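You operate a simulated robot arm through the tools that you are given. There is no shell and no other tool. Be economical: measure what you need, move in short steps, check, and stop when the job is done.

You are at the controls of a simulated robot arm. One attempt, no reset.

Task
Put the green filter on the top of blue table two away on the top of the fitting bench. Put the green can on the top of blue table two away on the free edge of the cowling table. Put the green gear on the top of blue table one. Put the grey housing on the top of blue table two away on the low shelf of the fitting bench. Take the filter carton that expires last from the top of blue table two and put it on top of the green-handled jug. Take the box marked "shims" from the top of blue table two and leave it on the ledge of the check booth. Take the steel dish and put it on the top of blue table one. Take the cream pad on the top of blue table one and put it away on the top of bench eleven. Put the box that says "clips" from the top of blue table one in the grey tote there and the box labelled "lamps" on top of the grey plate. The order is free. Set down upright: green can, grey housing, filter carton, box.

The check looks at the end state, three seconds after you hand in, the way a careful person would. Anything else that was tipped, shoved, dropped, spilled or broken makes it a failure.

Robot
A 7-joint arm with a fingered hand on a trunk, on a base that drives. Base frame: it is fixed to the floor where the robot stands at the start and does not move with it; the origin is under the middle of the robot, x ahead of it, y to its left, z up. Lengths are in m, angles in rad, forces in N, time in s.
With the tool pointing down near the work surface it reaches from about 0.36 to 0.7 m from the robot's upright axis, wherever it stands. Its first joint turns from -1.204 to 3.002 rad. Places, roughly: blue box, green box, red box [-1.25, 0.25, 1]; cream pad (10x8x5 cm) [-1.1, 0.1, 0.9]; free edge of the cowling table [8.4, -3.8, 0.8]; green filter (4x4x10 cm) [0.5, 0, 0.9]; green gear (6x6x3 cm) [1, -0.1, 0.9]; grey housing (6x6x13 cm) [0.6, 0.6, 0.9]; grey plate (17x12x5 cm) [-1.6, 0.5, 0.9]; grey tote [-1.25, 0, 1]; ledge of the check booth [0.7, 2.8, 0.8]; low shelf of the fitting bench [-7.5, -14.8, 0.1]; steel dish (15x15x4 cm) [1, 1.2, 0.9]; top of bench eleven [1.6, -12.7, 0.9]; top of blue table one [-1.4, 0.5, 0.9]; top of the fitting bench [-7.4, -15, 0.9]. Payload 3.2 kg.
The TCP is the grasp point between the finger pads, 0.026 m short of the fingertips. In the tool frame z runs along the fingers and y along their closing line. The gripper opens to 0.088 m. The gripper's body begins 0.03 m behind the TCP. The gripper is a hand of 5 fingers: y runs from the thumb to the fingers, the wrist lies at [-0.016, -0.108, -0.172] in the tool frame.
Orientation is that of the tool frame in the base frame, as a unit quaternion [w, x, y, z]. With the fingers straight down and the wrist toward the robot, the tool's x, y and z point along [0, 1, 0], [1, 0, 0] and [0, 0, -1] of the base frame.

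Tools
- The arm moves only by the tool drive_tool. Its argument "plan" is a list of rows, each a list of 6 numbers: the shift along the tool's x, y, z in units of 500 mm (1.0 is 500 mm), then the turn, a rotation vector about the tool's x, y, z in units of 90 degrees (1.0 is 90 degrees). In form: [[x, y, z, rx, ry, rz], ...]. A call has 1 to 20 rows; each row is the pose to reach, as a shift and turn from the pose commanded when the call began, along the tool's axes at that moment. A call with a number of a shift or a turn outside -1 to 1 is refused whole. A row lasts 0.2 s, in which the tool goes at most 0.05 m and 0.15 rad; a call with a longer step from one row to the next is refused whole. Where a pose cannot be reached the arm comes as near as it can. A force on the tool above 40 N (or 10 N above the force at the start of the call, whichever is more), or a blocked arm, ends the call early, and 0.2 s more pass. In this call time passes only in rows, and 0.2 s behind the last. The reply holds the time, the measured pose of the TCP, the force on the tool along the base axes, the opening and the grip force, in the units named above and with some noise, with the torque about the TCP (base axes, N m) and any sound that the robot's microphone picked up.
- Cameras (640 x 400 px; columns grow to the right, rows downward): "scene" is now at [0.133, 0.017, 1.4577]; the picture's right is [0.20, -0.98, 0.00], its down [0.17, 0.03, -0.98] and it looks along [0.97, 0.19, 0.17] (base axes); focal length 214 px, centre (320, 200). "wrist" rides on the gripper at [0.067, -0.098, -0.117] in the tool frame; the picture's right is [-0.71, 0.33, -0.62], its down [-0.65, -0.65, 0.39] and it looks along [-0.28, 0.68, 0.68] (tool axes); focal length 234 px, centre (320, 200). There is no depth. A picture from a camera that has moved, and an enlarged one, comes with that camera's place and axes in the base frame and with its lens.
- get_image(camera): a new picture of that camera. No time passes.
- raise_lower(by): slides the trunk up (or, below 0, down) by that many m; the arm and the scene camera ride with it, the base frame stays. It gives what a move gives, with no picture.
- steer(legs): drives the robot by 1 to 6 legs, each [ahead, left, turn to the left] in m, m and rad, along the robot's own axes; the way and the turn of a leg run together, so that a leg with both is an arc; at most 1.5 m and 3.142 rad a leg. The arm and the cameras ride along, it lands a little off, and it stops where it bumps. It gives what a move gives.
- curl_fingers(index, middle, ring, little, thumb_bend, thumb_turn): sets how far each is bent, from 0 (flat) to 1 (curled in); at 0.3 the hand is open as for a grip, at 0.7 the pads meet at the TCP. One left out holds its place. A second passes; each finger stops where it meets its share of the squeeze, and holds until it gets a number again. It is the only way to open and close the hand. It gives what a move gives, with no picture; readings hold the bend of each and the force on index, middle, ring, little, thumb and palm. thumb_turn goes from beside the hand (0) to across from the fingers (1), as for a grip.
- aim_head(pan, tilt): turns the head with the scene camera to pan (to the left, within 1.501 rad either way) and tilt (down, from -0.506 to 1.204), counted from straight ahead of the robot. It gives what a move gives.
- zoom(camera, box): a new picture of the part [left, top, right, bottom] of that camera's present view, enlarged. No time passes.
- finish_job(): hands the job in; it is judged then, once.

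Go step by step. Nothing tells you exact positions but the pictures and the camera data: compare them with the known pose of the tool, close in by small moves and look again before you grip or let go. The budget is 525 turns and 288 pictures, counting those below and the enlarged ones. Unless the task says otherwise, let go and move clear before handing in, and close with one line.

The tools are called after "Request:" as a command line: name --pt "numbers of a row" for each row, then --argument value for the rest, lists and objects as JSON in quotes. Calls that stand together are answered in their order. drive_tool: Moves the arm, as the interface text tells. Its arguments: {"type":"object","properties":{"plan":{"type":"array"}},"required":["plan"]} The other tools are called the same way: raise_lower (by) slides the trunk up or down; curl_fingers (index, middle, ring, little, thumb_bend, thumb_turn) moves the fingers one by one; steer (legs) drives the base; aim_head (pan, tilt) turns the head that bears the scene camera; get_image (camera) takes a picture; zoom (camera, box) takes an enlarged picture of a part of a camera's view; finish_job () hands the job in.

At the start:

```text
time_s: 0.0
ee_pos: [0.2438, 0.2227, 1.2893]
tool_rot: [-0.012, 0.713, 0.701, 0.011]
wrist_force: [-0.4, 0.4, -0.1]
torque: [0.02, 0.0, 0.01]
finger_gap: 0.0877
grasp_force: 0.1
shape: jaw
bend: [0.3, 0.3, 0.3, 0.3, 0.3, 0.97]
finger forces: [0.0, 0.0, 0.0, 0.0, 0.0, 0.0]
trunk travel left (down, up): [-0.694, 0.146]
robot x, y, heading: [-0.0013, -0.002, -0.004]
head pan, tilt: [-0.401, 1.201]
```

scene: 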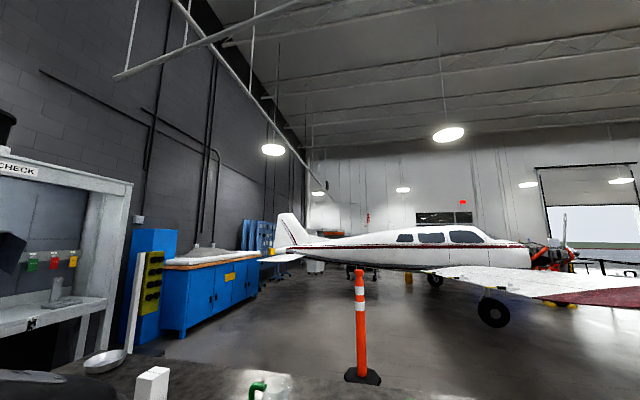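
wrist: 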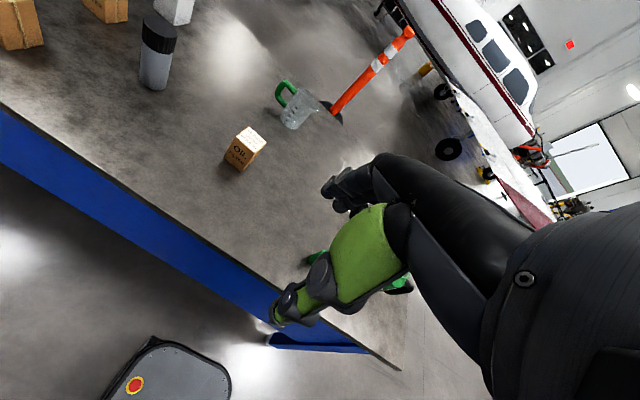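

I see a hangar with a table in front of me, holding boxes, a jug and a dish. I'll aim the head down at the table to measure it.

Request:
aim_head --pan 0 --tilt 0.8

Request:
get_image --camera "scene"

```text
time_s: 0.9
ee_pos: [0.2491, 0.2192, 1.2897]
tool_rot: [-0.016, 0.717, 0.696, 0.011]
wrist_force: [0.4, 0.4, -0.6]
torque: [0.0, 0.03, -0.02]
finger_gap: 0.0877
grasp_force: 0.0
shape: jaw
bend: [0.3, 0.3, 0.3, 0.3, 0.3, 0.97]
finger forces: [0.0, 0.0, 0.1, 0.0, 0.1, 0.1]
trunk travel left (down, up): [-0.694, 0.146]
robot x, y, heading: [-0.0018, 0.003, 0.002]
head pan, tilt: [0.0, 0.799]
```

```text
285 pictures are left
camera scene: at [0.1332, 0.0139, 1.4585], right [0.16, -0.99, 0.0], down [0.18, 0.03, -0.98], along [0.97, 0.16, 0.18], focal length 214 px, centre (320, 200)
```

scene: 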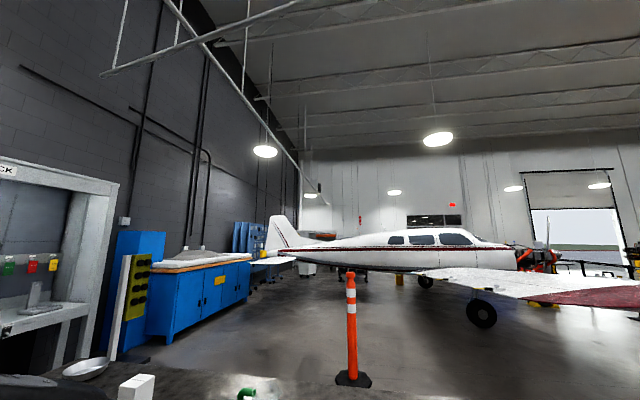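

The head reports tilt 0.8, but the camera still looks slightly upward, so the reading and the picture disagree. I'll test how the head responds.

Request:
aim_head --pan 0 --tilt 1.2

Request:
get_image --camera "scene"

```text
time_s: 1.7
ee_pos: [0.2501, 0.2198, 1.2901]
tool_rot: [-0.015, 0.717, 0.697, 0.011]
wrist_force: [0.7, 0.7, -0.1]
torque: [0.0, 0.01, 0.02]
finger_gap: 0.0879
grasp_force: 0.1
shape: jaw
bend: [0.3, 0.3, 0.3, 0.3, 0.3, 0.97]
finger forces: [0.0, 0.1, 0.0, 0.0, 0.0, 0.0]
trunk travel left (down, up): [-0.694, 0.146]
robot x, y, heading: [-0.0048, -0.0003, 0.004]
head pan, tilt: [0.0, 1.201]
```

```text
284 pictures are left
camera scene: at [0.1335, 0.014, 1.4578], right [0.16, -0.99, 0.0], down [0.17, 0.03, -0.98], along [0.97, 0.16, 0.17], focal length 214 px, centre (320, 200)
```

scene: 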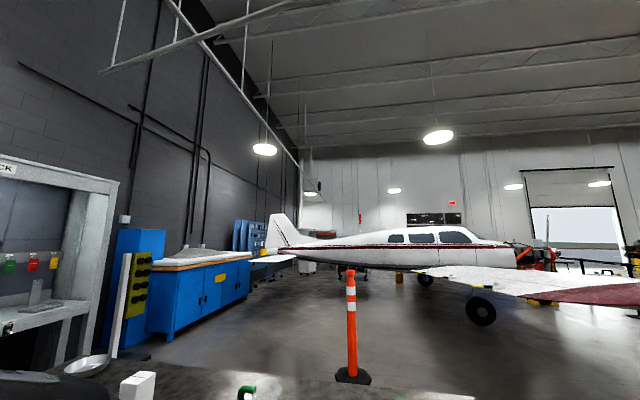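

Head commands hardly move the camera. One more test with extremes will show the mapping.

Request:
aim_head --pan 1.5 --tilt -0.5

Request:
get_image --camera "scene"

```text
time_s: 3.5
ee_pos: [0.2445, 0.2206, 1.2928]
tool_rot: [-0.016, 0.714, 0.7, 0.015]
wrist_force: [-0.1, 0.2, 0.5]
torque: [0.01, -0.02, 0.0]
finger_gap: 0.0878
grasp_force: 0.0
shape: jaw
bend: [0.3, 0.3, 0.3, 0.3, 0.3, 0.97]
finger forces: [0.0, 0.0, 0.0, 0.1, 0.1, 0.1]
trunk travel left (down, up): [-0.694, 0.146]
robot x, y, heading: [-0.0004, 0.0004, -0.002]
head pan, tilt: [1.499, -0.499]
```

```text
283 pictures are left
camera scene: at [0.0552, 0.0673, 1.4824], right [1.0, -0.07, 0.0], down [0.03, 0.48, -0.88], along [0.06, 0.88, 0.48], focal length 214 px, centre (320, 200)
```

scene: 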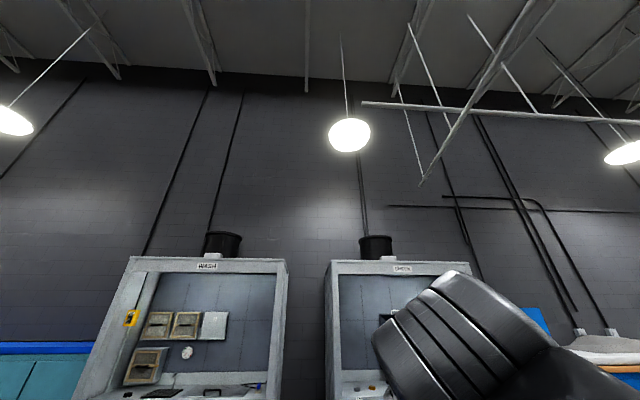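

Extremes are followed exactly here, so the head seems limited on one side. Testing a mid position.

Request:
aim_head --pan 0.8 --tilt 0.7

Request:
get_image --camera "scene"

```text
time_s: 4.9
ee_pos: [0.248, 0.2197, 1.2905]
tool_rot: [-0.016, 0.716, 0.698, 0.013]
wrist_force: [0.0, -0.3, -0.3]
torque: [-0.02, -0.03, 0.02]
finger_gap: 0.0878
grasp_force: 0.1
shape: jaw
bend: [0.3, 0.3, 0.3, 0.3, 0.3, 0.97]
finger forces: [0.0, 0.0, 0.1, 0.0, 0.0, 0.0]
trunk travel left (down, up): [-0.694, 0.146]
robot x, y, heading: [-0.0014, 0.0008, -0.003]
head pan, tilt: [0.799, 0.7]
```

```text
282 pictures are left
camera scene: at [0.1129, 0.0695, 1.4226], right [0.74, -0.67, 0.0], down [-0.14, -0.16, -0.98], along [0.66, 0.72, -0.21], focal length 214 px, centre (320, 200)
```

scene: 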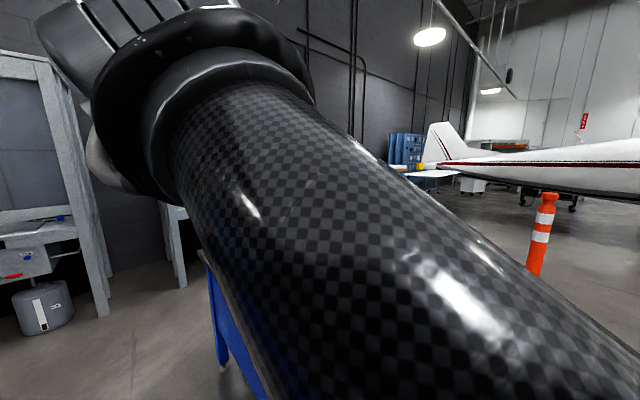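

The tilt got only to 0.21. I'll repeat the same command to tell lag from blockage.

Request:
aim_head --pan 0.8 --tilt 0.7

Request:
zoom --camera "scene" --box '[0, 0, 640, 400]'

```text
time_s: 5.5
ee_pos: [0.247, 0.2198, 1.2913]
tool_rot: [-0.016, 0.715, 0.699, 0.012]
wrist_force: [0.3, -0.5, 0.7]
torque: [0.02, 0.03, 0.01]
finger_gap: 0.0879
grasp_force: 0.1
shape: jaw
bend: [0.3, 0.3, 0.3, 0.3, 0.3, 0.97]
finger forces: [0.0, 0.0, 0.1, 0.0, 0.0, 0.0]
trunk travel left (down, up): [-0.694, 0.146]
robot x, y, heading: [-0.0036, 0.0027, 0.002]
head pan, tilt: [0.799, 0.7]
```

```text
1.00 times, centred on (320, 200) of scene
camera zoom: at [0.1135, 0.069, 1.4223], right [0.74, -0.68, 0.0], down [-0.15, -0.16, -0.98], along [0.66, 0.72, -0.22], focal length 214 px, centre (320, 200)
```

zoom: 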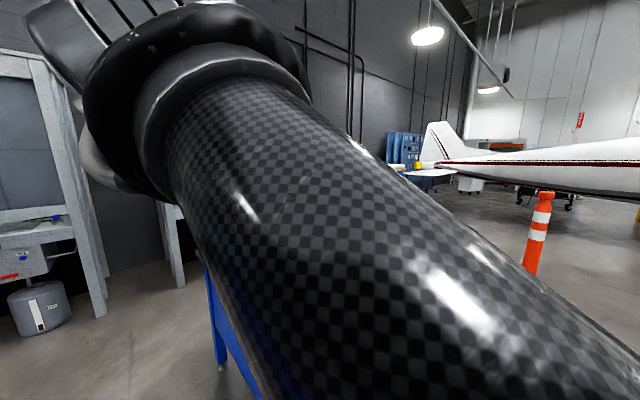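

The forearm sits right against the head and blocks it. I'll extend the arm forward and left, away from the head, then look down.

Request:
drive_tool --pt "0.04 0.08 0 0 0 0" --pt "0.08 0.16 0 0 0 0" --pt "0.12 0.24 0 0 0 0" --pt "0.16 0.32 0 0 0 0" --pt "0.2 0.4 0 0 0 0" --pt "0.24 0.48 0 0 0 0"

Request:
aim_head --pan 0 --tilt 0.8

Request:
get_image --camera "scene"

```text
time_s: 6.9
ee_pos: [0.3925, 0.208, 1.2567]
tool_rot: [-0.017, 0.72, 0.693, 0.033]
wrist_force: [-0.7, 0.2, 0.6]
torque: [0.02, -0.06, -0.01]
finger_gap: 0.0882
grasp_force: 0.2
shape: jaw
bend: [0.3, 0.3, 0.3, 0.3, 0.3, 0.97]
finger forces: [0.0, 0.0, 0.1, 0.0, 0.0, 0.0]
out of reach, approached as far as the arm can: row 1, 2, 3, 4, 5, 6
trunk travel left (down, up): [-0.694, 0.146]
robot x, y, heading: [0.0012, 0.0027, 0.001]
head pan, tilt: [0.799, 0.7]
```

```text
time_s: 8.0
ee_pos: [0.4015, 0.207, 1.2531]
tool_rot: [-0.022, 0.722, 0.691, 0.028]
wrist_force: [0.8, 0.6, -0.9]
torque: [-0.04, -0.02, -0.02]
finger_gap: 0.0881
grasp_force: 0.1
shape: jaw
bend: [0.3, 0.3, 0.3, 0.3, 0.3, 0.97]
finger forces: [0.0, 0.0, 0.1, 0.0, 0.0, 0.0]
trunk travel left (down, up): [-0.694, 0.146]
robot x, y, heading: [0.0008, -0.0027, -0.0]
head pan, tilt: [0.0, 0.799]
```

```text
280 pictures are left
camera scene: at [0.1313, 0.0004, 1.3704], right [0.0, -1.0, 0.0], down [-0.72, 0.0, -0.7], along [0.7, 0.0, -0.72], focal length 214 px, centre (320, 200)
```

scene: 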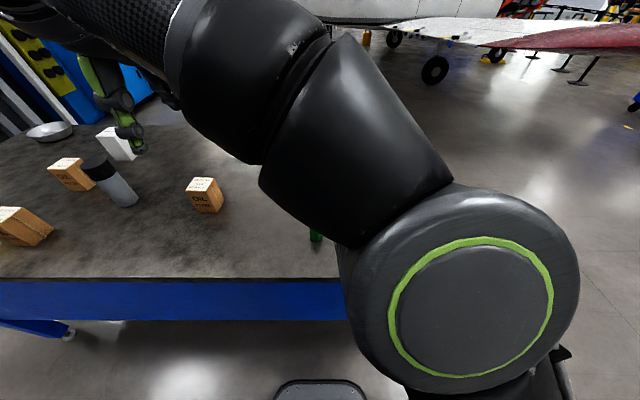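

The head is free now; the arm itself hides the right half of the table. I'll swing the arm around to the robot's left side to clear the view.

Request:
drive_tool --pt "0.081 -0.049 0.02 0 0 -0.067" --pt "0.157 -0.105 0.04 0 0 -0.133" --pt "0.227 -0.168 0.06 0 0 -0.2" --pt "0.289 -0.239 0.08 0 0 -0.267" --pt "0.344 -0.315 0.1 0 0 -0.333" --pt "0.391 -0.397 0.12 0 0 -0.4" --pt "0.428 -0.483 0.14 0 0 -0.467" --pt "0.457 -0.573 0.16 0 0 -0.533" --pt "0.476 -0.665 0.18 0 0 -0.6" --pt "0.485 -0.759 0.2 0 0 -0.667"

Request:
get_image --camera "scene"

```text
time_s: 10.4
ee_pos: [0.0691, 0.3568, 1.1699]
tool_rot: [-0.071, 0.277, 0.958, 0.025]
wrist_force: [0.3, -0.2, -0.4]
torque: [-0.04, 0.01, 0.04]
finger_gap: 0.088
grasp_force: 0.1
shape: jaw
bend: [0.3, 0.3, 0.3, 0.3, 0.3, 0.97]
finger forces: [0.0, 0.0, 0.0, 0.0, 0.0, 0.0]
out of reach, approached as far as the arm can: row 1, 2, 3, 4, 5, 6, 7, 8, 9, 10
trunk travel left (down, up): [-0.694, 0.146]
robot x, y, heading: [0.0023, -0.0034, -0.0]
head pan, tilt: [0.0, 0.799]
stopped in row 10: the arm was blocked; the commanded pose is now the measured one
```

```text
279 pictures are left
camera scene: at [0.1329, -0.0008, 1.3714], right [-0.01, -1.0, 0.0], down [-0.71, 0.01, -0.71], along [0.71, -0.01, -0.71], focal length 214 px, centre (320, 200)
```

scene: 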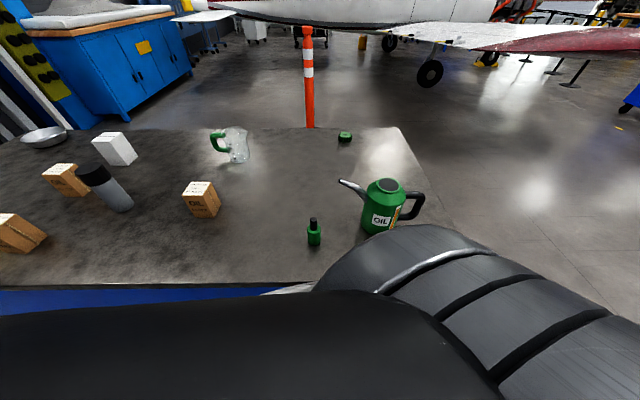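

Clear view now: green bottle-like filter, green oil can, green gear, jug, housing, three cartons, white box and steel dish. I'll zoom in to read the cartons and box.

Request:
zoom --camera "scene" --box '[0, 110, 240, 260]'

Request:
zoom --camera "scene" --box '[200, 110, 440, 260]'

Request:
aim_head --pan 0.6 --tilt 0.7

Request:
get_image --camera "scene"

```text
2.67 times, centred on (120, 185) of scene
camera zoom: at [0.1329, -0.0008, 1.3714], right [-0.01, -1.0, 0.0], down [-0.71, 0.01, -0.71], along [0.71, -0.01, -0.71], focal length 572 px, centre (853, 240)
```

zoom: 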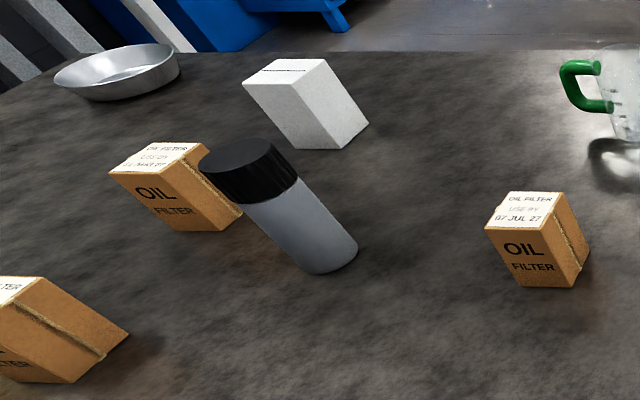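

```text
2.67 times, centred on (320, 185) of scene
camera zoom: at [0.1329, -0.0008, 1.3714], right [-0.01, -1.0, 0.0], down [-0.71, 0.01, -0.71], along [0.71, -0.01, -0.71], focal length 572 px, centre (320, 240)
```

zoom: 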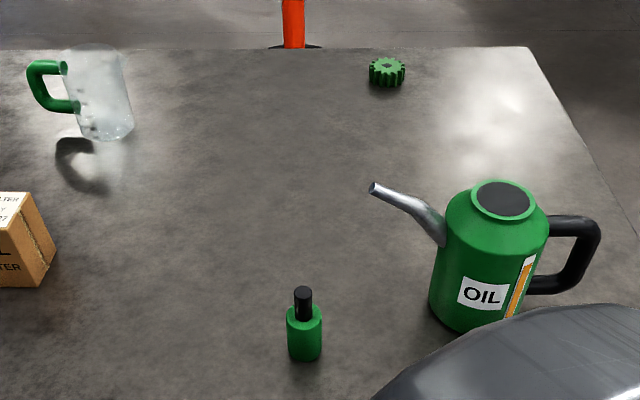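

```text
time_s: 11.4
ee_pos: [0.0676, 0.3568, 1.1703]
tool_rot: [-0.071, 0.278, 0.958, 0.025]
wrist_force: [-0.6, 0.4, 0.6]
torque: [-0.04, 0.01, -0.01]
finger_gap: 0.0878
grasp_force: 0.1
shape: jaw
bend: [0.3, 0.3, 0.3, 0.3, 0.3, 0.97]
finger forces: [0.0, 0.1, 0.0, 0.1, 0.0, 0.0]
trunk travel left (down, up): [-0.694, 0.146]
robot x, y, heading: [0.0011, 0.0011, -0.003]
head pan, tilt: [0.6, 0.7]
```

```text
276 pictures are left
camera scene: at [0.1208, 0.0478, 1.3786], right [0.56, -0.83, 0.0], down [-0.53, -0.36, -0.76], along [0.63, 0.43, -0.64], focal length 214 px, centre (320, 200)
```

scene: 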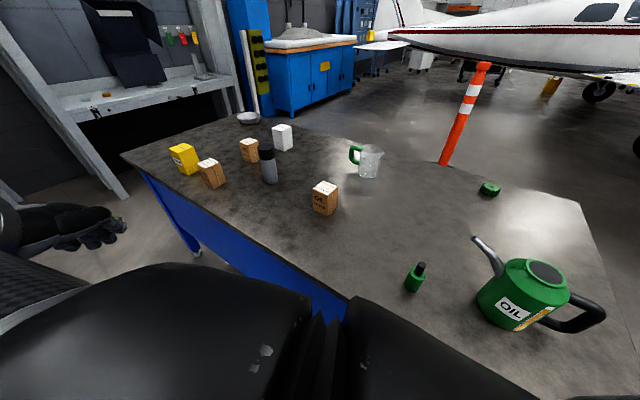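

Also a yellow box at the left end. Zoom for labels.

Request:
zoom --camera "scene" --box '[150, 100, 350, 225]'

Request:
zoom --camera "scene" --box '[160, 120, 260, 195]'

Request:
zoom --camera "scene" --box '[230, 105, 310, 165]'

Request:
aim_head --pan 1.5 --tilt 0.3

Request:
get_image --camera "scene"

```text
3.20 times, centred on (250, 162) of scene
camera zoom: at [0.1208, 0.0478, 1.3786], right [0.56, -0.83, 0.0], down [-0.53, -0.36, -0.76], along [0.63, 0.43, -0.64], focal length 686 px, centre (544, 320)
```

zoom: 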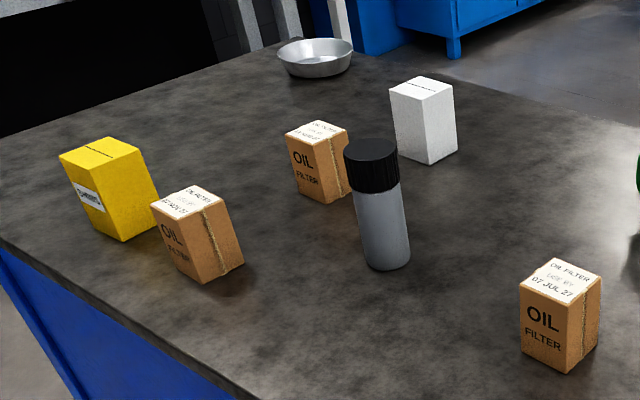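

```text
5.33 times, centred on (210, 158) of scene
camera zoom: at [0.1208, 0.0478, 1.3786], right [0.56, -0.83, 0.0], down [-0.53, -0.36, -0.76], along [0.63, 0.43, -0.64], focal length 1144 px, centre (907, 427)
```

zoom: 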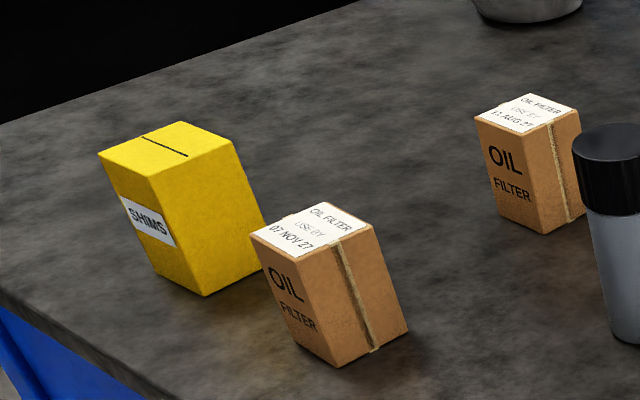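

```text
6.67 times, centred on (270, 135) of scene
camera zoom: at [0.1208, 0.0478, 1.3786], right [0.56, -0.83, 0.0], down [-0.53, -0.36, -0.76], along [0.63, 0.43, -0.64], focal length 1430 px, centre (653, 633)
```

zoom: 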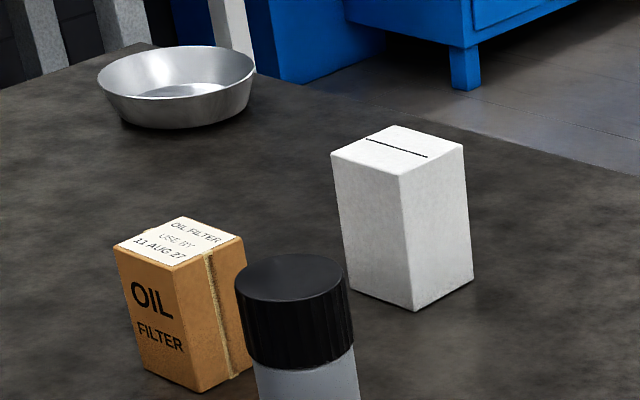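

```text
time_s: 12.6
ee_pos: [0.068, 0.3568, 1.1698]
tool_rot: [-0.07, 0.278, 0.958, 0.026]
wrist_force: [0.4, -0.1, -0.4]
torque: [0.01, 0.0, 0.01]
finger_gap: 0.0881
grasp_force: 0.1
shape: jaw
bend: [0.3, 0.3, 0.3, 0.3, 0.3, 0.97]
finger forces: [0.1, 0.1, 0.0, 0.0, 0.1, 0.1]
trunk travel left (down, up): [-0.694, 0.146]
robot x, y, heading: [-0.0019, -0.0011, 0.003]
head pan, tilt: [1.499, 0.3]
```

```text
272 pictures are left
camera scene: at [0.0579, 0.0934, 1.4147], right [1.0, -0.08, 0.0], down [-0.02, -0.3, -0.96], along [0.08, 0.95, -0.3], focal length 214 px, centre (320, 200)
```

scene: 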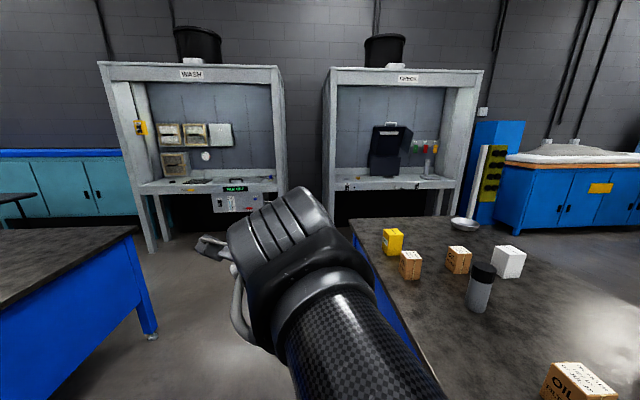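

Labels read: yellow box is "SHIMS", latest carton is 07 NOV 27 (next to the yellow box). First I'll bring the hand upright above the green filter at about (0.48, 0.0).

Request:
drive_tool --pt "-0.086 0.016 -0.006 -0.0034 -0.0075 0.053" --pt "-0.171 0.032 -0.012 -0.0069 -0.015 0.106" --pt "-0.257 0.048 -0.018 -0.0103 -0.0225 0.16" --pt "-0.343 0.064 -0.024 -0.0138 -0.03 0.213" --pt "-0.428 0.08 -0.03 -0.0172 -0.0375 0.266" --pt "-0.514 0.096 -0.036 -0.0207 -0.045 0.319" --pt "-0.594 0.051 -0.038 -0.0241 -0.0525 0.372" --pt "-0.674 0.007 -0.041 -0.0275 -0.06 0.425" --pt "-0.754 -0.037 -0.043 -0.031 -0.0675 0.479" --pt "-0.834 -0.082 -0.045 -0.0344 -0.075 0.532" --pt "-0.914 -0.126 -0.048 -0.0379 -0.0825 0.585" --pt "-0.994 -0.171 -0.05 -0.0413 -0.09 0.638"

Request:
aim_head --pan -0.2 --tilt 0.8

Request:
get_image --camera "wrist"

Request:
get_image --camera "scene"

```text
time_s: 15.2
ee_pos: [0.4409, 0.0219, 1.1221]
tool_rot: [0.0, 0.706, 0.708, -0.001]
wrist_force: [0.9, 0.1, -0.4]
torque: [0.04, 0.0, -0.01]
finger_gap: 0.088
grasp_force: 0.1
shape: jaw
bend: [0.3, 0.3, 0.3, 0.3, 0.3, 0.97]
finger forces: [0.0, 0.1, 0.1, 0.0, 0.1, 0.1]
trunk travel left (down, up): [-0.694, 0.146]
robot x, y, heading: [-0.0042, 0.0051, -0.001]
head pan, tilt: [1.499, 0.3]
```

```text
time_s: 16.9
ee_pos: [0.4402, 0.0254, 1.124]
tool_rot: [0.001, 0.706, 0.708, -0.001]
wrist_force: [0.7, -0.5, 0.4]
torque: [-0.02, -0.01, 0.03]
finger_gap: 0.0877
grasp_force: 0.0
shape: jaw
bend: [0.3, 0.3, 0.3, 0.3, 0.3, 0.97]
finger forces: [0.1, 0.0, 0.0, 0.0, 0.1, 0.1]
trunk travel left (down, up): [-0.694, 0.146]
robot x, y, heading: [-0.0044, 0.0047, 0.001]
head pan, tilt: [-0.201, 0.799]
```

```text
271 pictures are left
camera wrist: at [0.3427, 0.091, 1.2402], right [0.33, -0.7, 0.63], down [-0.65, -0.65, -0.39], along [0.68, -0.28, -0.68], focal length 234 px, centre (320, 200)
```

wrist: 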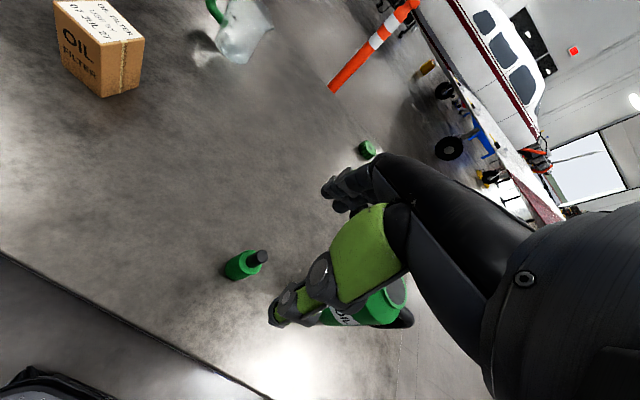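

```text
270 pictures are left
camera scene: at [0.1295, -0.0158, 1.3704], right [-0.2, -0.98, 0.0], down [-0.7, 0.14, -0.7], along [0.68, -0.14, -0.72], focal length 214 px, centre (320, 200)
```

scene: 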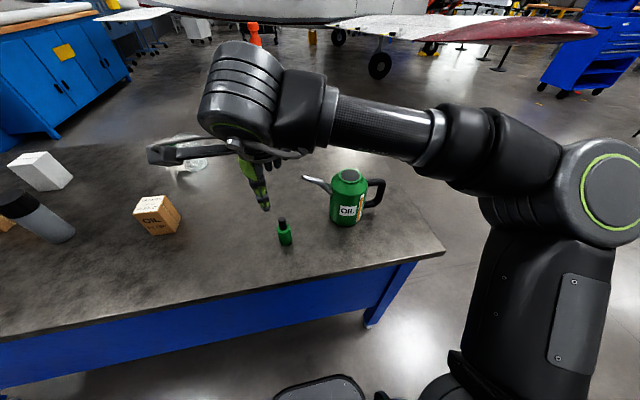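

Hand is aligned above the table. I'll zoom both views on the filter to fix its position.

Request:
zoom --camera "scene" --box '[230, 180, 326, 240]'

Request:
zoom --camera "wrist" --box '[190, 230, 318, 310]'

```text
6.67 times, centred on (278, 210) of scene
camera zoom: at [0.1295, -0.0158, 1.3704], right [-0.2, -0.98, 0.0], down [-0.7, 0.14, -0.7], along [0.68, -0.14, -0.72], focal length 1430 px, centre (600, 133)
```

zoom: 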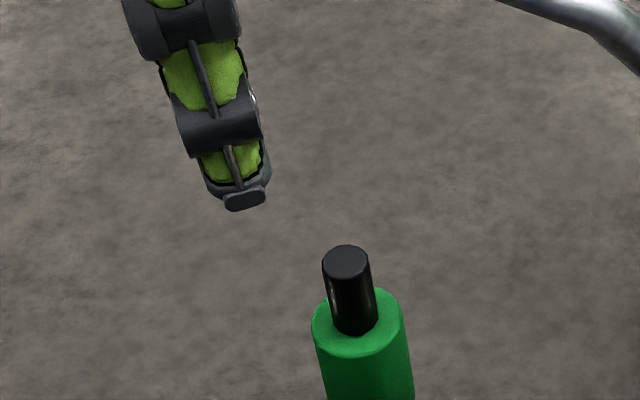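

```text
5.00 times, centred on (254, 270) of wrist
camera zoom: at [0.3427, 0.091, 1.2402], right [0.33, -0.7, 0.63], down [-0.65, -0.65, -0.39], along [0.68, -0.28, -0.68], focal length 1171 px, centre (650, -150)
```

zoom: 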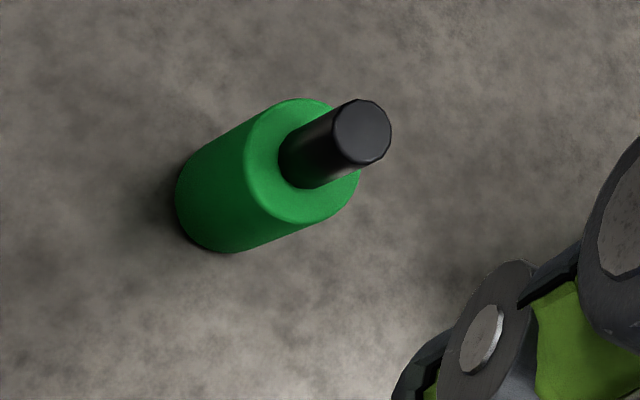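

Filter's axis is at about (0.473, 0.010), top at z 0.96. Moving above it and down to z 1.03, then checking clearance to the can's spout.

Request:
drive_tool --pt "-0.03 0.066 0.05 0 0 0" --pt "-0.03 0.066 0.12 0 0 0" --pt "-0.03 0.066 0.188 0 0 0"

Request:
get_image --camera "wrist"

Request:
get_image --camera "scene"

```text
time_s: 17.7
ee_pos: [0.4738, 0.0044, 1.0258]
tool_rot: [0.001, 0.706, 0.708, -0.002]
wrist_force: [-0.1, 0.0, 0.2]
torque: [0.02, 0.01, 0.05]
finger_gap: 0.088
grasp_force: 0.0
shape: jaw
bend: [0.3, 0.3, 0.3, 0.3, 0.3, 0.97]
finger forces: [0.0, 0.0, 0.0, 0.0, 0.1, 0.0]
trunk travel left (down, up): [-0.694, 0.146]
robot x, y, heading: [0.0006, 0.0008, -0.001]
head pan, tilt: [-0.201, 0.799]
```

```text
267 pictures are left
camera wrist: at [0.3775, 0.0702, 1.1442], right [0.33, -0.7, 0.63], down [-0.65, -0.65, -0.39], along [0.68, -0.28, -0.68], focal length 234 px, centre (320, 200)
```

wrist: 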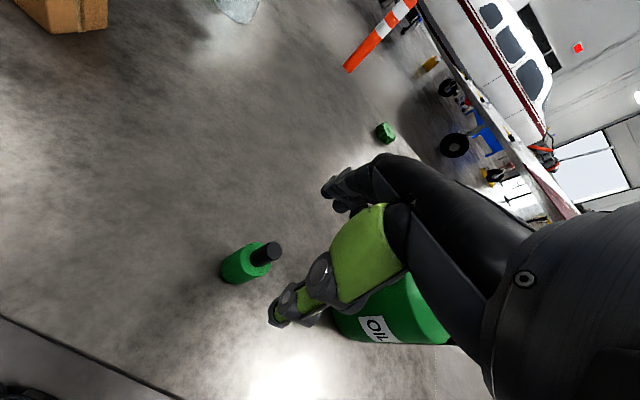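

```text
266 pictures are left
camera scene: at [0.1303, -0.0162, 1.3703], right [-0.2, -0.98, 0.0], down [-0.7, 0.14, -0.7], along [0.68, -0.14, -0.72], focal length 214 px, centre (320, 200)
```

scene: 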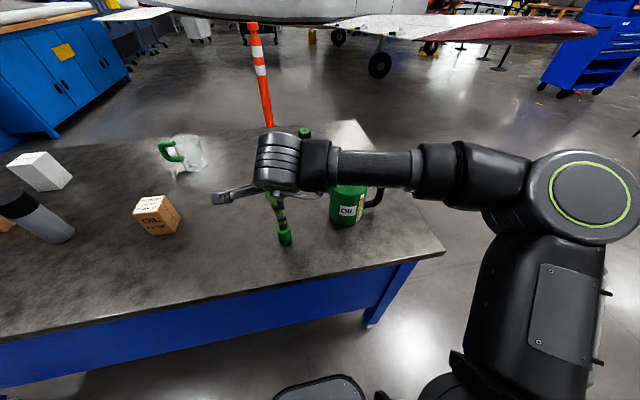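

The hand is over the filter. The can's spout may be close to the fingers; I'll zoom in to judge.

Request:
zoom --camera "scene" --box '[200, 120, 400, 245]'

```text
3.20 times, centred on (300, 182) of scene
camera zoom: at [0.1303, -0.0162, 1.3703], right [-0.2, -0.98, 0.0], down [-0.7, 0.14, -0.7], along [0.68, -0.14, -0.72], focal length 686 px, centre (384, 256)
```

zoom: 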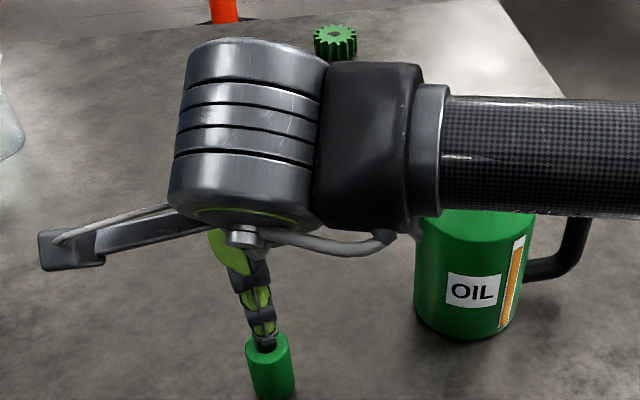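

The forearm hangs close above the oil can, so I'll take the can first. Raise, move left, and look at the can closely.

Request:
drive_tool --pt "0.0 0 -0.1 0 0 0" --pt "0.06 0 -0.18 0 0 0" --pt "0.15 0 -0.2 0 0 0" --pt "0.24 -0.03 -0.2 0 0 0" --pt "0.33 -0.06 -0.2 0 0 0" --pt "0.42 -0.09 -0.2 0 0 0" --pt "0.5 -0.12 -0.2 0 0 0"

Request:
aim_head --pan -0.4 --tilt 0.8

Request:
get_image --camera "scene"

Request:
get_image --camera "wrist"

```text
time_s: 19.3
ee_pos: [0.4214, 0.2465, 1.1336]
tool_rot: [-0.01, 0.716, 0.698, 0.008]
wrist_force: [-0.4, 0.4, 0.0]
torque: [0.0, -0.02, -0.01]
finger_gap: 0.0879
grasp_force: 0.1
shape: jaw
bend: [0.3, 0.3, 0.3, 0.3, 0.3, 0.97]
finger forces: [0.0, 0.0, 0.0, 0.0, 0.0, 0.0]
trunk travel left (down, up): [-0.694, 0.146]
robot x, y, heading: [-0.001, -0.0021, 0.003]
head pan, tilt: [-0.201, 0.799]
```

```text
time_s: 20.1
ee_pos: [0.4228, 0.2457, 1.1323]
tool_rot: [-0.009, 0.715, 0.699, 0.007]
wrist_force: [0.0, -0.1, -0.9]
torque: [-0.02, 0.02, -0.04]
finger_gap: 0.088
grasp_force: 0.0
shape: jaw
bend: [0.3, 0.3, 0.3, 0.3, 0.3, 0.97]
finger forces: [0.1, 0.1, 0.0, 0.1, 0.1, 0.0]
trunk travel left (down, up): [-0.694, 0.146]
robot x, y, heading: [-0.0029, 0.0008, 0.001]
head pan, tilt: [-0.4, 0.799]
```

```text
264 pictures are left
camera scene: at [0.1247, -0.031, 1.3704], right [-0.39, -0.92, 0.0], down [-0.66, 0.28, -0.7], along [0.64, -0.27, -0.72], focal length 214 px, centre (320, 200)
```

scene: 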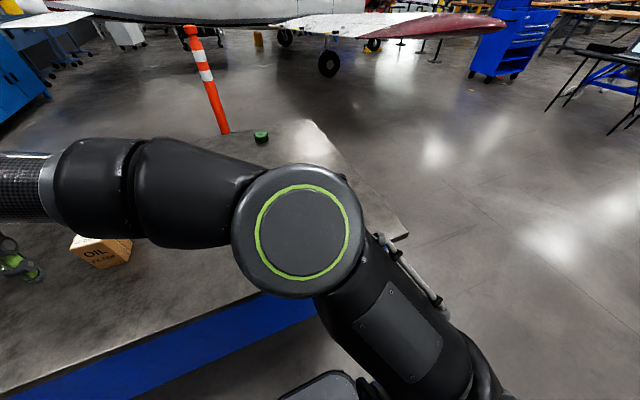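

```text
263 pictures are left
camera wrist: at [0.3274, 0.3108, 1.2512], right [0.32, -0.73, 0.61], down [-0.67, -0.62, -0.4], along [0.67, -0.28, -0.69], focal length 234 px, centre (320, 200)
```

wrist: 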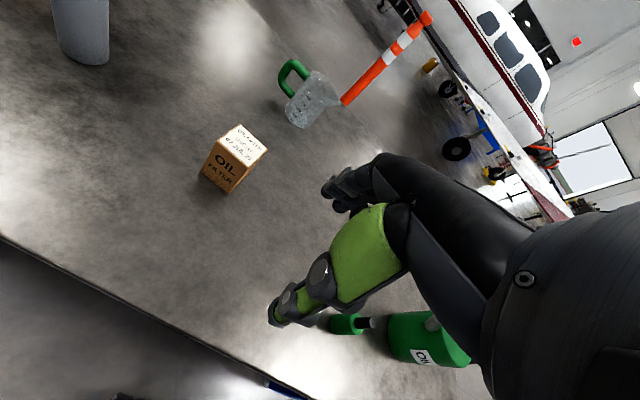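

The elbow swings over the can from here. I'll tuck the hand to the left, back off, shift right by ~0.45 m and look at the can from there.

Request:
drive_tool --pt "0.03 -0.08 0 0 0 -0.06" --pt "0.06 -0.16 0 0 0 -0.12" --pt "0.09 -0.24 0 0 0 -0.18" --pt "0.12 -0.32 0 0 0 -0.24" --pt "0.15 -0.4 0 0 0 -0.3" --pt "0.17 -0.48 0 0 0 -0.36" --pt "0.18 -0.55 0 0 0 -0.42"

Request:
steer --legs '[[-0.25, 0, 0], [0, -0.45, 0]]'

Request:
aim_head --pan 0.25 --tilt 0.6

Request:
get_image --camera "scene"

```text
time_s: 21.9
ee_pos: [0.1522, 0.3379, 1.1454]
tool_rot: [-0.017, 0.451, 0.892, 0.019]
wrist_force: [-0.5, 0.1, 0.1]
torque: [0.02, 0.0, 0.03]
finger_gap: 0.0881
grasp_force: 0.1
shape: jaw
bend: [0.3, 0.3, 0.3, 0.3, 0.3, 0.97]
finger forces: [0.0, 0.1, 0.1, 0.0, 0.0, 0.0]
trunk travel left (down, up): [-0.694, 0.146]
robot x, y, heading: [0.0002, 0.0003, 0.001]
head pan, tilt: [-0.4, 0.799]
stopped in row 7: the arm was blocked; the commanded pose is now the measured one
```

```text
time_s: 26.0
ee_pos: [-0.0985, -0.1076, 1.1449]
tool_rot: [-0.018, 0.446, 0.894, 0.019]
wrist_force: [-0.4, -0.5, 0.1]
torque: [-0.02, -0.05, 0.01]
finger_gap: 0.0883
grasp_force: 0.0
shape: jaw
bend: [0.3, 0.3, 0.3, 0.3, 0.3, 0.97]
finger forces: [0.0, 0.0, 0.0, 0.1, 0.1, 0.1]
trunk travel left (down, up): [-0.694, 0.146]
robot x, y, heading: [-0.2476, -0.4481, 0.011]
head pan, tilt: [-0.4, 0.799]
```

```text
time_s: 27.0
ee_pos: [-0.0972, -0.107, 1.1459]
tool_rot: [-0.018, 0.447, 0.894, 0.02]
wrist_force: [-0.2, 0.3, 0.9]
torque: [0.0, 0.02, -0.02]
finger_gap: 0.0881
grasp_force: 0.1
shape: jaw
bend: [0.3, 0.3, 0.3, 0.3, 0.3, 0.97]
finger forces: [0.0, 0.0, 0.1, 0.1, 0.0, 0.0]
trunk travel left (down, up): [-0.694, 0.146]
robot x, y, heading: [-0.2479, -0.4445, 0.008]
head pan, tilt: [0.25, 0.6]
```

```text
262 pictures are left
camera scene: at [-0.1109, -0.4239, 1.3872], right [0.25, -0.97, 0.0], down [-0.55, -0.14, -0.82], along [0.8, 0.21, -0.57], focal length 214 px, centre (320, 200)
```

scene: 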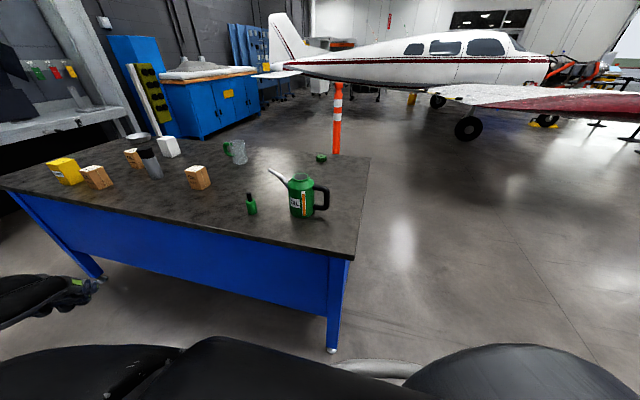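

Good overview. Zooming on the can.

Request:
zoom --camera "scene" --box '[240, 150, 352, 220]'

```text
5.71 times, centred on (296, 185) of scene
camera zoom: at [-0.1109, -0.4239, 1.3872], right [0.25, -0.97, 0.0], down [-0.55, -0.14, -0.82], along [0.8, 0.21, -0.57], focal length 1226 px, centre (457, 286)
```

zoom: 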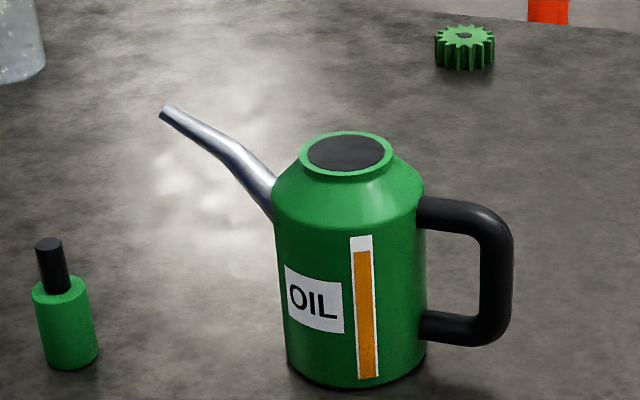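

Can top is a ~6 cm neck ring at about z 1.02; I'll grip the neck from above. Driving forward toward the table.

Request:
steer --legs '[[0.22, 0, 0]]'

Request:
aim_head --pan 0.4 --tilt 0.7

Request:
zoom --camera "scene" --box '[240, 130, 400, 230]'

```text
time_s: 28.7
ee_pos: [0.1212, -0.1039, 1.1461]
tool_rot: [-0.018, 0.444, 0.896, 0.019]
wrist_force: [-0.2, -0.7, -0.4]
torque: [0.02, -0.03, 0.0]
finger_gap: 0.0881
grasp_force: 0.1
shape: jaw
bend: [0.3, 0.3, 0.3, 0.3, 0.3, 0.97]
finger forces: [0.0, 0.0, 0.1, 0.0, 0.1, 0.0]
trunk travel left (down, up): [-0.694, 0.146]
robot x, y, heading: [-0.022, -0.4462, 0.013]
head pan, tilt: [0.25, 0.6]
```

```text
time_s: 29.4
ee_pos: [0.1215, -0.1046, 1.1469]
tool_rot: [-0.019, 0.444, 0.896, 0.018]
wrist_force: [0.7, 0.4, -0.4]
torque: [0.03, -0.03, 0.03]
finger_gap: 0.0883
grasp_force: 0.1
shape: jaw
bend: [0.3, 0.3, 0.3, 0.3, 0.3, 0.97]
finger forces: [0.1, 0.0, 0.0, 0.0, 0.1, 0.1]
trunk travel left (down, up): [-0.694, 0.146]
robot x, y, heading: [-0.0253, -0.4462, 0.016]
head pan, tilt: [0.4, 0.7]
```

```text
4.00 times, centred on (320, 180) of scene
camera zoom: at [0.1024, -0.4094, 1.3787], right [0.4, -0.92, 0.0], down [-0.59, -0.26, -0.77], along [0.7, 0.31, -0.64], focal length 858 px, centre (320, 280)
```

zoom: 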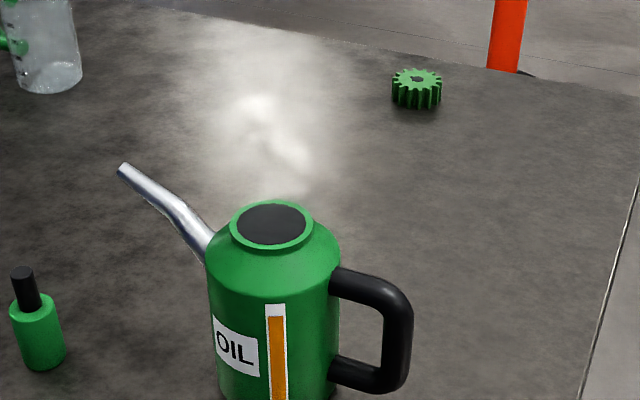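

Neck center is estimated at (0.54, -0.18), handle pointing -y and spout +y, so closing along x suits. Moving above it.

Request:
drive_tool --pt "-0.063 0.057 0.005 0 -0.003 0.041" --pt "-0.127 0.114 0.01 0 -0.007 0.083" --pt "-0.19 0.171 0.015 0 -0.01 0.124" --pt "-0.254 0.228 0.02 0 -0.014 0.166" --pt "-0.317 0.286 0.025 0 -0.017 0.207" --pt "-0.38 0.343 0.03 0 -0.02 0.249" --pt "-0.444 0.4 0.036 -0.001 -0.024 0.29" --pt "-0.507 0.457 0.041 -0.001 -0.027 0.331" --pt "-0.571 0.514 0.046 -0.001 -0.031 0.373" --pt "-0.634 0.571 0.051 -0.001 -0.034 0.414"

Request:
get_image --camera "wrist"

Request:
get_image --camera "scene"

```text
time_s: 31.6
ee_pos: [0.532, -0.2448, 1.103]
tool_rot: [0.0, 0.706, 0.708, -0.003]
wrist_force: [0.5, -0.8, 0.0]
torque: [0.04, 0.12, 0.01]
finger_gap: 0.0878
grasp_force: 0.0
shape: jaw
bend: [0.3, 0.3, 0.3, 0.3, 0.3, 0.97]
finger forces: [0.0, 0.0, 0.0, 0.1, 0.0, 0.0]
out of reach, approached as far as the arm can: row 8, 9, 10
trunk travel left (down, up): [-0.694, 0.146]
robot x, y, heading: [-0.0206, -0.4424, 0.018]
head pan, tilt: [0.4, 0.7]
```

```text
259 pictures are left
camera wrist: at [0.4344, -0.1793, 1.2191], right [0.33, -0.7, 0.63], down [-0.65, -0.65, -0.39], along [0.68, -0.28, -0.68], focal length 234 px, centre (320, 200)
```

wrist: 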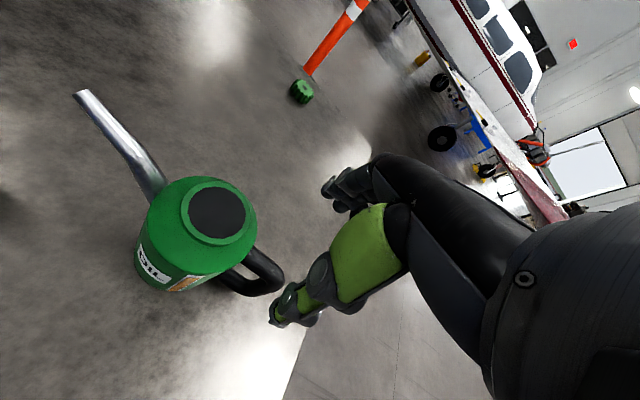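

```text
258 pictures are left
camera scene: at [0.1059, -0.4116, 1.3783], right [0.4, -0.92, 0.0], down [-0.59, -0.26, -0.76], along [0.7, 0.31, -0.65], focal length 214 px, centre (320, 200)
```

scene: 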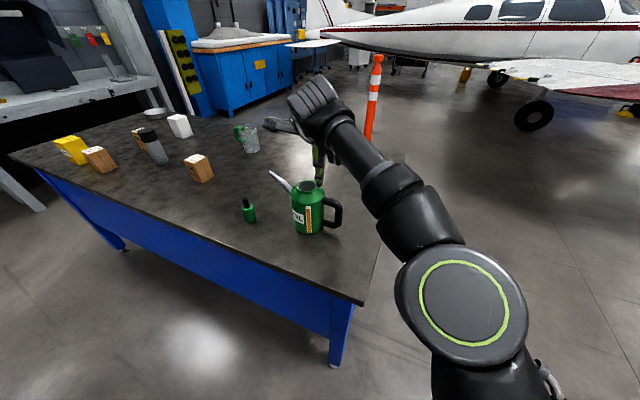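

Reach is short at this height; raising the trunk helps. The wrist view puts the neck at (0.538, -0.181).

Request:
raise_lower --by 0.14

Request:
drive_tool --pt "0.03 0 0.08 0 0 0" --pt "0.064 0.006 0.16 0 0 0" --pt "0.1 0.012 0.24 0 0 0" --pt "0.128 0.012 0.3 0 0 0" --pt "0.128 0.012 0.34 0 0 0"

Request:
get_image --camera "wrist"

Request:
get_image --camera "scene"

```text
time_s: 33.3
ee_pos: [0.5297, -0.2448, 1.2459]
tool_rot: [0.002, 0.707, 0.707, 0.001]
wrist_force: [0.2, -0.2, -0.5]
torque: [0.0, 0.01, 0.05]
finger_gap: 0.0879
grasp_force: 0.0
shape: jaw
bend: [0.3, 0.3, 0.3, 0.3, 0.3, 0.97]
finger forces: [0.1, 0.0, 0.1, 0.0, 0.0, 0.1]
trunk travel left (down, up): [-0.834, 0.006]
robot x, y, heading: [-0.0277, -0.444, 0.016]
head pan, tilt: [0.4, 0.7]
```

```text
time_s: 34.5
ee_pos: [0.5436, -0.219, 1.0677]
tool_rot: [0.0, 0.707, 0.707, 0.001]
wrist_force: [0.2, -0.6, -1.6]
torque: [0.05, 0.02, -0.02]
finger_gap: 0.088
grasp_force: 0.0
shape: jaw
bend: [0.3, 0.3, 0.3, 0.3, 0.3, 0.97]
finger forces: [0.1, 0.0, 0.1, 0.0, 0.1, 0.0]
out of reach, approached as far as the arm can: row 3, 4, 5
trunk travel left (down, up): [-0.834, 0.006]
robot x, y, heading: [-0.027, -0.4426, 0.013]
head pan, tilt: [0.4, 0.7]
```

```text
257 pictures are left
camera wrist: at [0.4464, -0.1535, 1.185], right [0.33, -0.71, 0.62], down [-0.65, -0.65, -0.39], along [0.68, -0.28, -0.68], focal length 234 px, centre (320, 200)
```

wrist: 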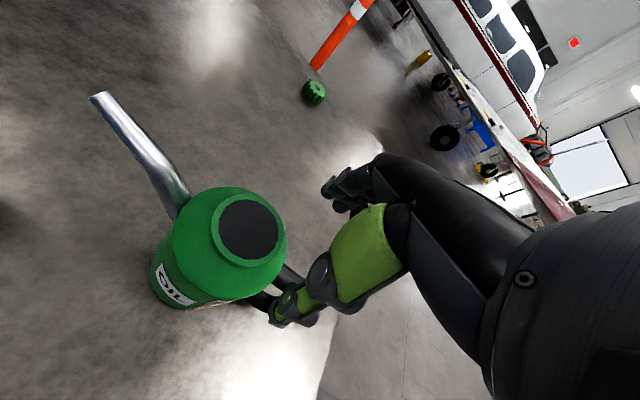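

```text
256 pictures are left
camera scene: at [0.1055, -0.4108, 1.5184], right [0.4, -0.92, 0.0], down [-0.59, -0.26, -0.76], along [0.7, 0.31, -0.65], focal length 214 px, centre (320, 200)
```

scene: 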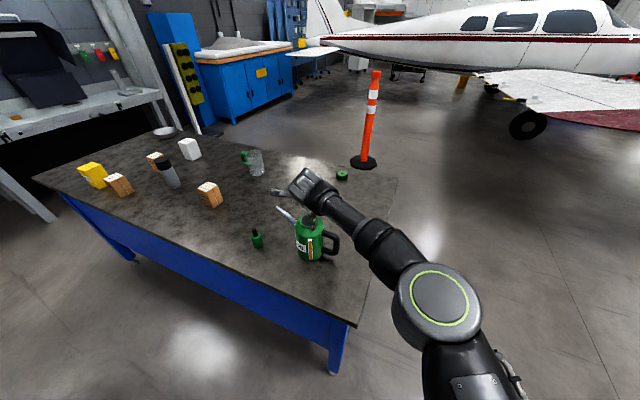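

Still just out of reach at this yaw. I'll raise the hand a bit and shift the base 0.1 m left.

Request:
drive_tool --pt "0 0 -0.08 0 0 0" --pt "0 -0.06 -0.12 0 0 0"

Request:
steer --legs '[[0.02, 0.12, 0]]'

```text
time_s: 35.1
ee_pos: [0.506, -0.2217, 1.1295]
tool_rot: [0.001, 0.708, 0.707, 0.002]
wrist_force: [-0.2, 0.0, 0.6]
torque: [0.0, -0.03, 0.01]
finger_gap: 0.088
grasp_force: 0.0
shape: jaw
bend: [0.3, 0.3, 0.3, 0.3, 0.3, 0.97]
finger forces: [0.0, 0.0, 0.1, 0.0, 0.0, 0.0]
trunk travel left (down, up): [-0.834, 0.006]
robot x, y, heading: [-0.0258, -0.445, 0.018]
head pan, tilt: [0.4, 0.7]
```

```text
time_s: 36.3
ee_pos: [0.525, -0.0992, 1.1306]
tool_rot: [0.0, 0.706, 0.708, 0.001]
wrist_force: [0.4, -1.2, 0.2]
torque: [-0.04, -0.04, -0.02]
finger_gap: 0.0879
grasp_force: 0.0
shape: jaw
bend: [0.3, 0.3, 0.3, 0.3, 0.3, 0.97]
finger forces: [0.0, 0.0, 0.0, 0.0, 0.1, 0.0]
trunk travel left (down, up): [-0.834, 0.006]
robot x, y, heading: [-0.0096, -0.3261, 0.021]
head pan, tilt: [0.4, 0.7]
```

Request:
drive_tool --pt "-0.08 0.013 0.03 0 0 0" --pt "-0.164 0.026 0.06 0 0 0" --pt "-0.164 0.026 0.13 0 0 0"

Request:
get_image --camera "wrist"

Request:
get_image --camera "scene"

Request:
zoom --camera "scene" --box '[250, 160, 410, 260]'

```text
time_s: 37.1
ee_pos: [0.5402, -0.1794, 1.0633]
tool_rot: [0.001, 0.706, 0.709, 0.0]
wrist_force: [-0.3, -0.3, -0.1]
torque: [-0.01, -0.04, 0.02]
finger_gap: 0.0879
grasp_force: 0.1
shape: jaw
bend: [0.3, 0.3, 0.3, 0.3, 0.3, 0.97]
finger forces: [0.0, 0.0, 0.0, 0.1, 0.0, 0.1]
trunk travel left (down, up): [-0.834, 0.006]
robot x, y, heading: [-0.0077, -0.3264, 0.015]
head pan, tilt: [0.4, 0.7]
```

```text
255 pictures are left
camera wrist: at [0.4418, -0.1141, 1.18], right [0.33, -0.71, 0.63], down [-0.65, -0.65, -0.39], along [0.68, -0.28, -0.68], focal length 234 px, centre (320, 200)
```

wrist: 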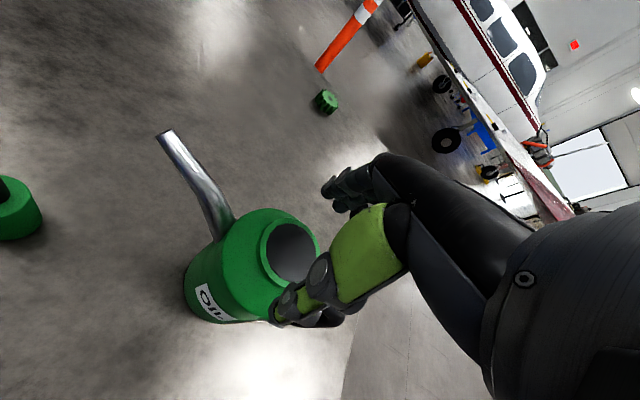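

```text
254 pictures are left
camera scene: at [0.1209, -0.2858, 1.5185], right [0.41, -0.91, 0.0], down [-0.59, -0.26, -0.76], along [0.7, 0.31, -0.65], focal length 214 px, centre (320, 200)
```

scene: 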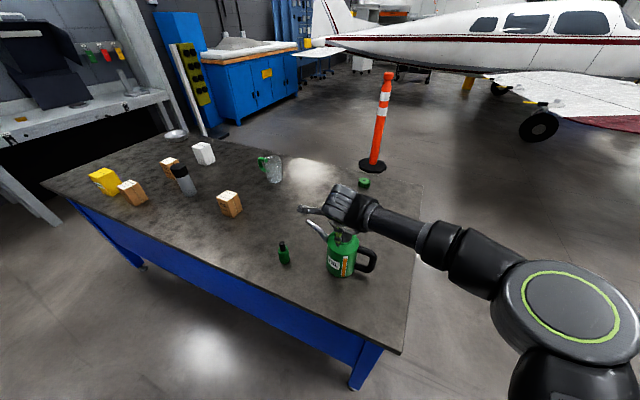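

```text
4.00 times, centred on (330, 210) of scene
camera zoom: at [0.1209, -0.2858, 1.5185], right [0.41, -0.91, 0.0], down [-0.59, -0.26, -0.76], along [0.7, 0.31, -0.65], focal length 858 px, centre (280, 160)
```

zoom: 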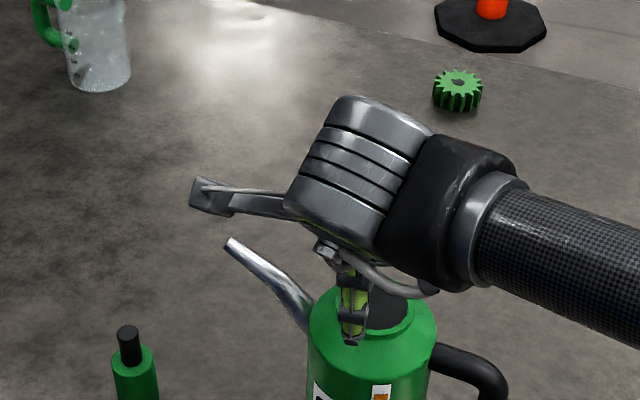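

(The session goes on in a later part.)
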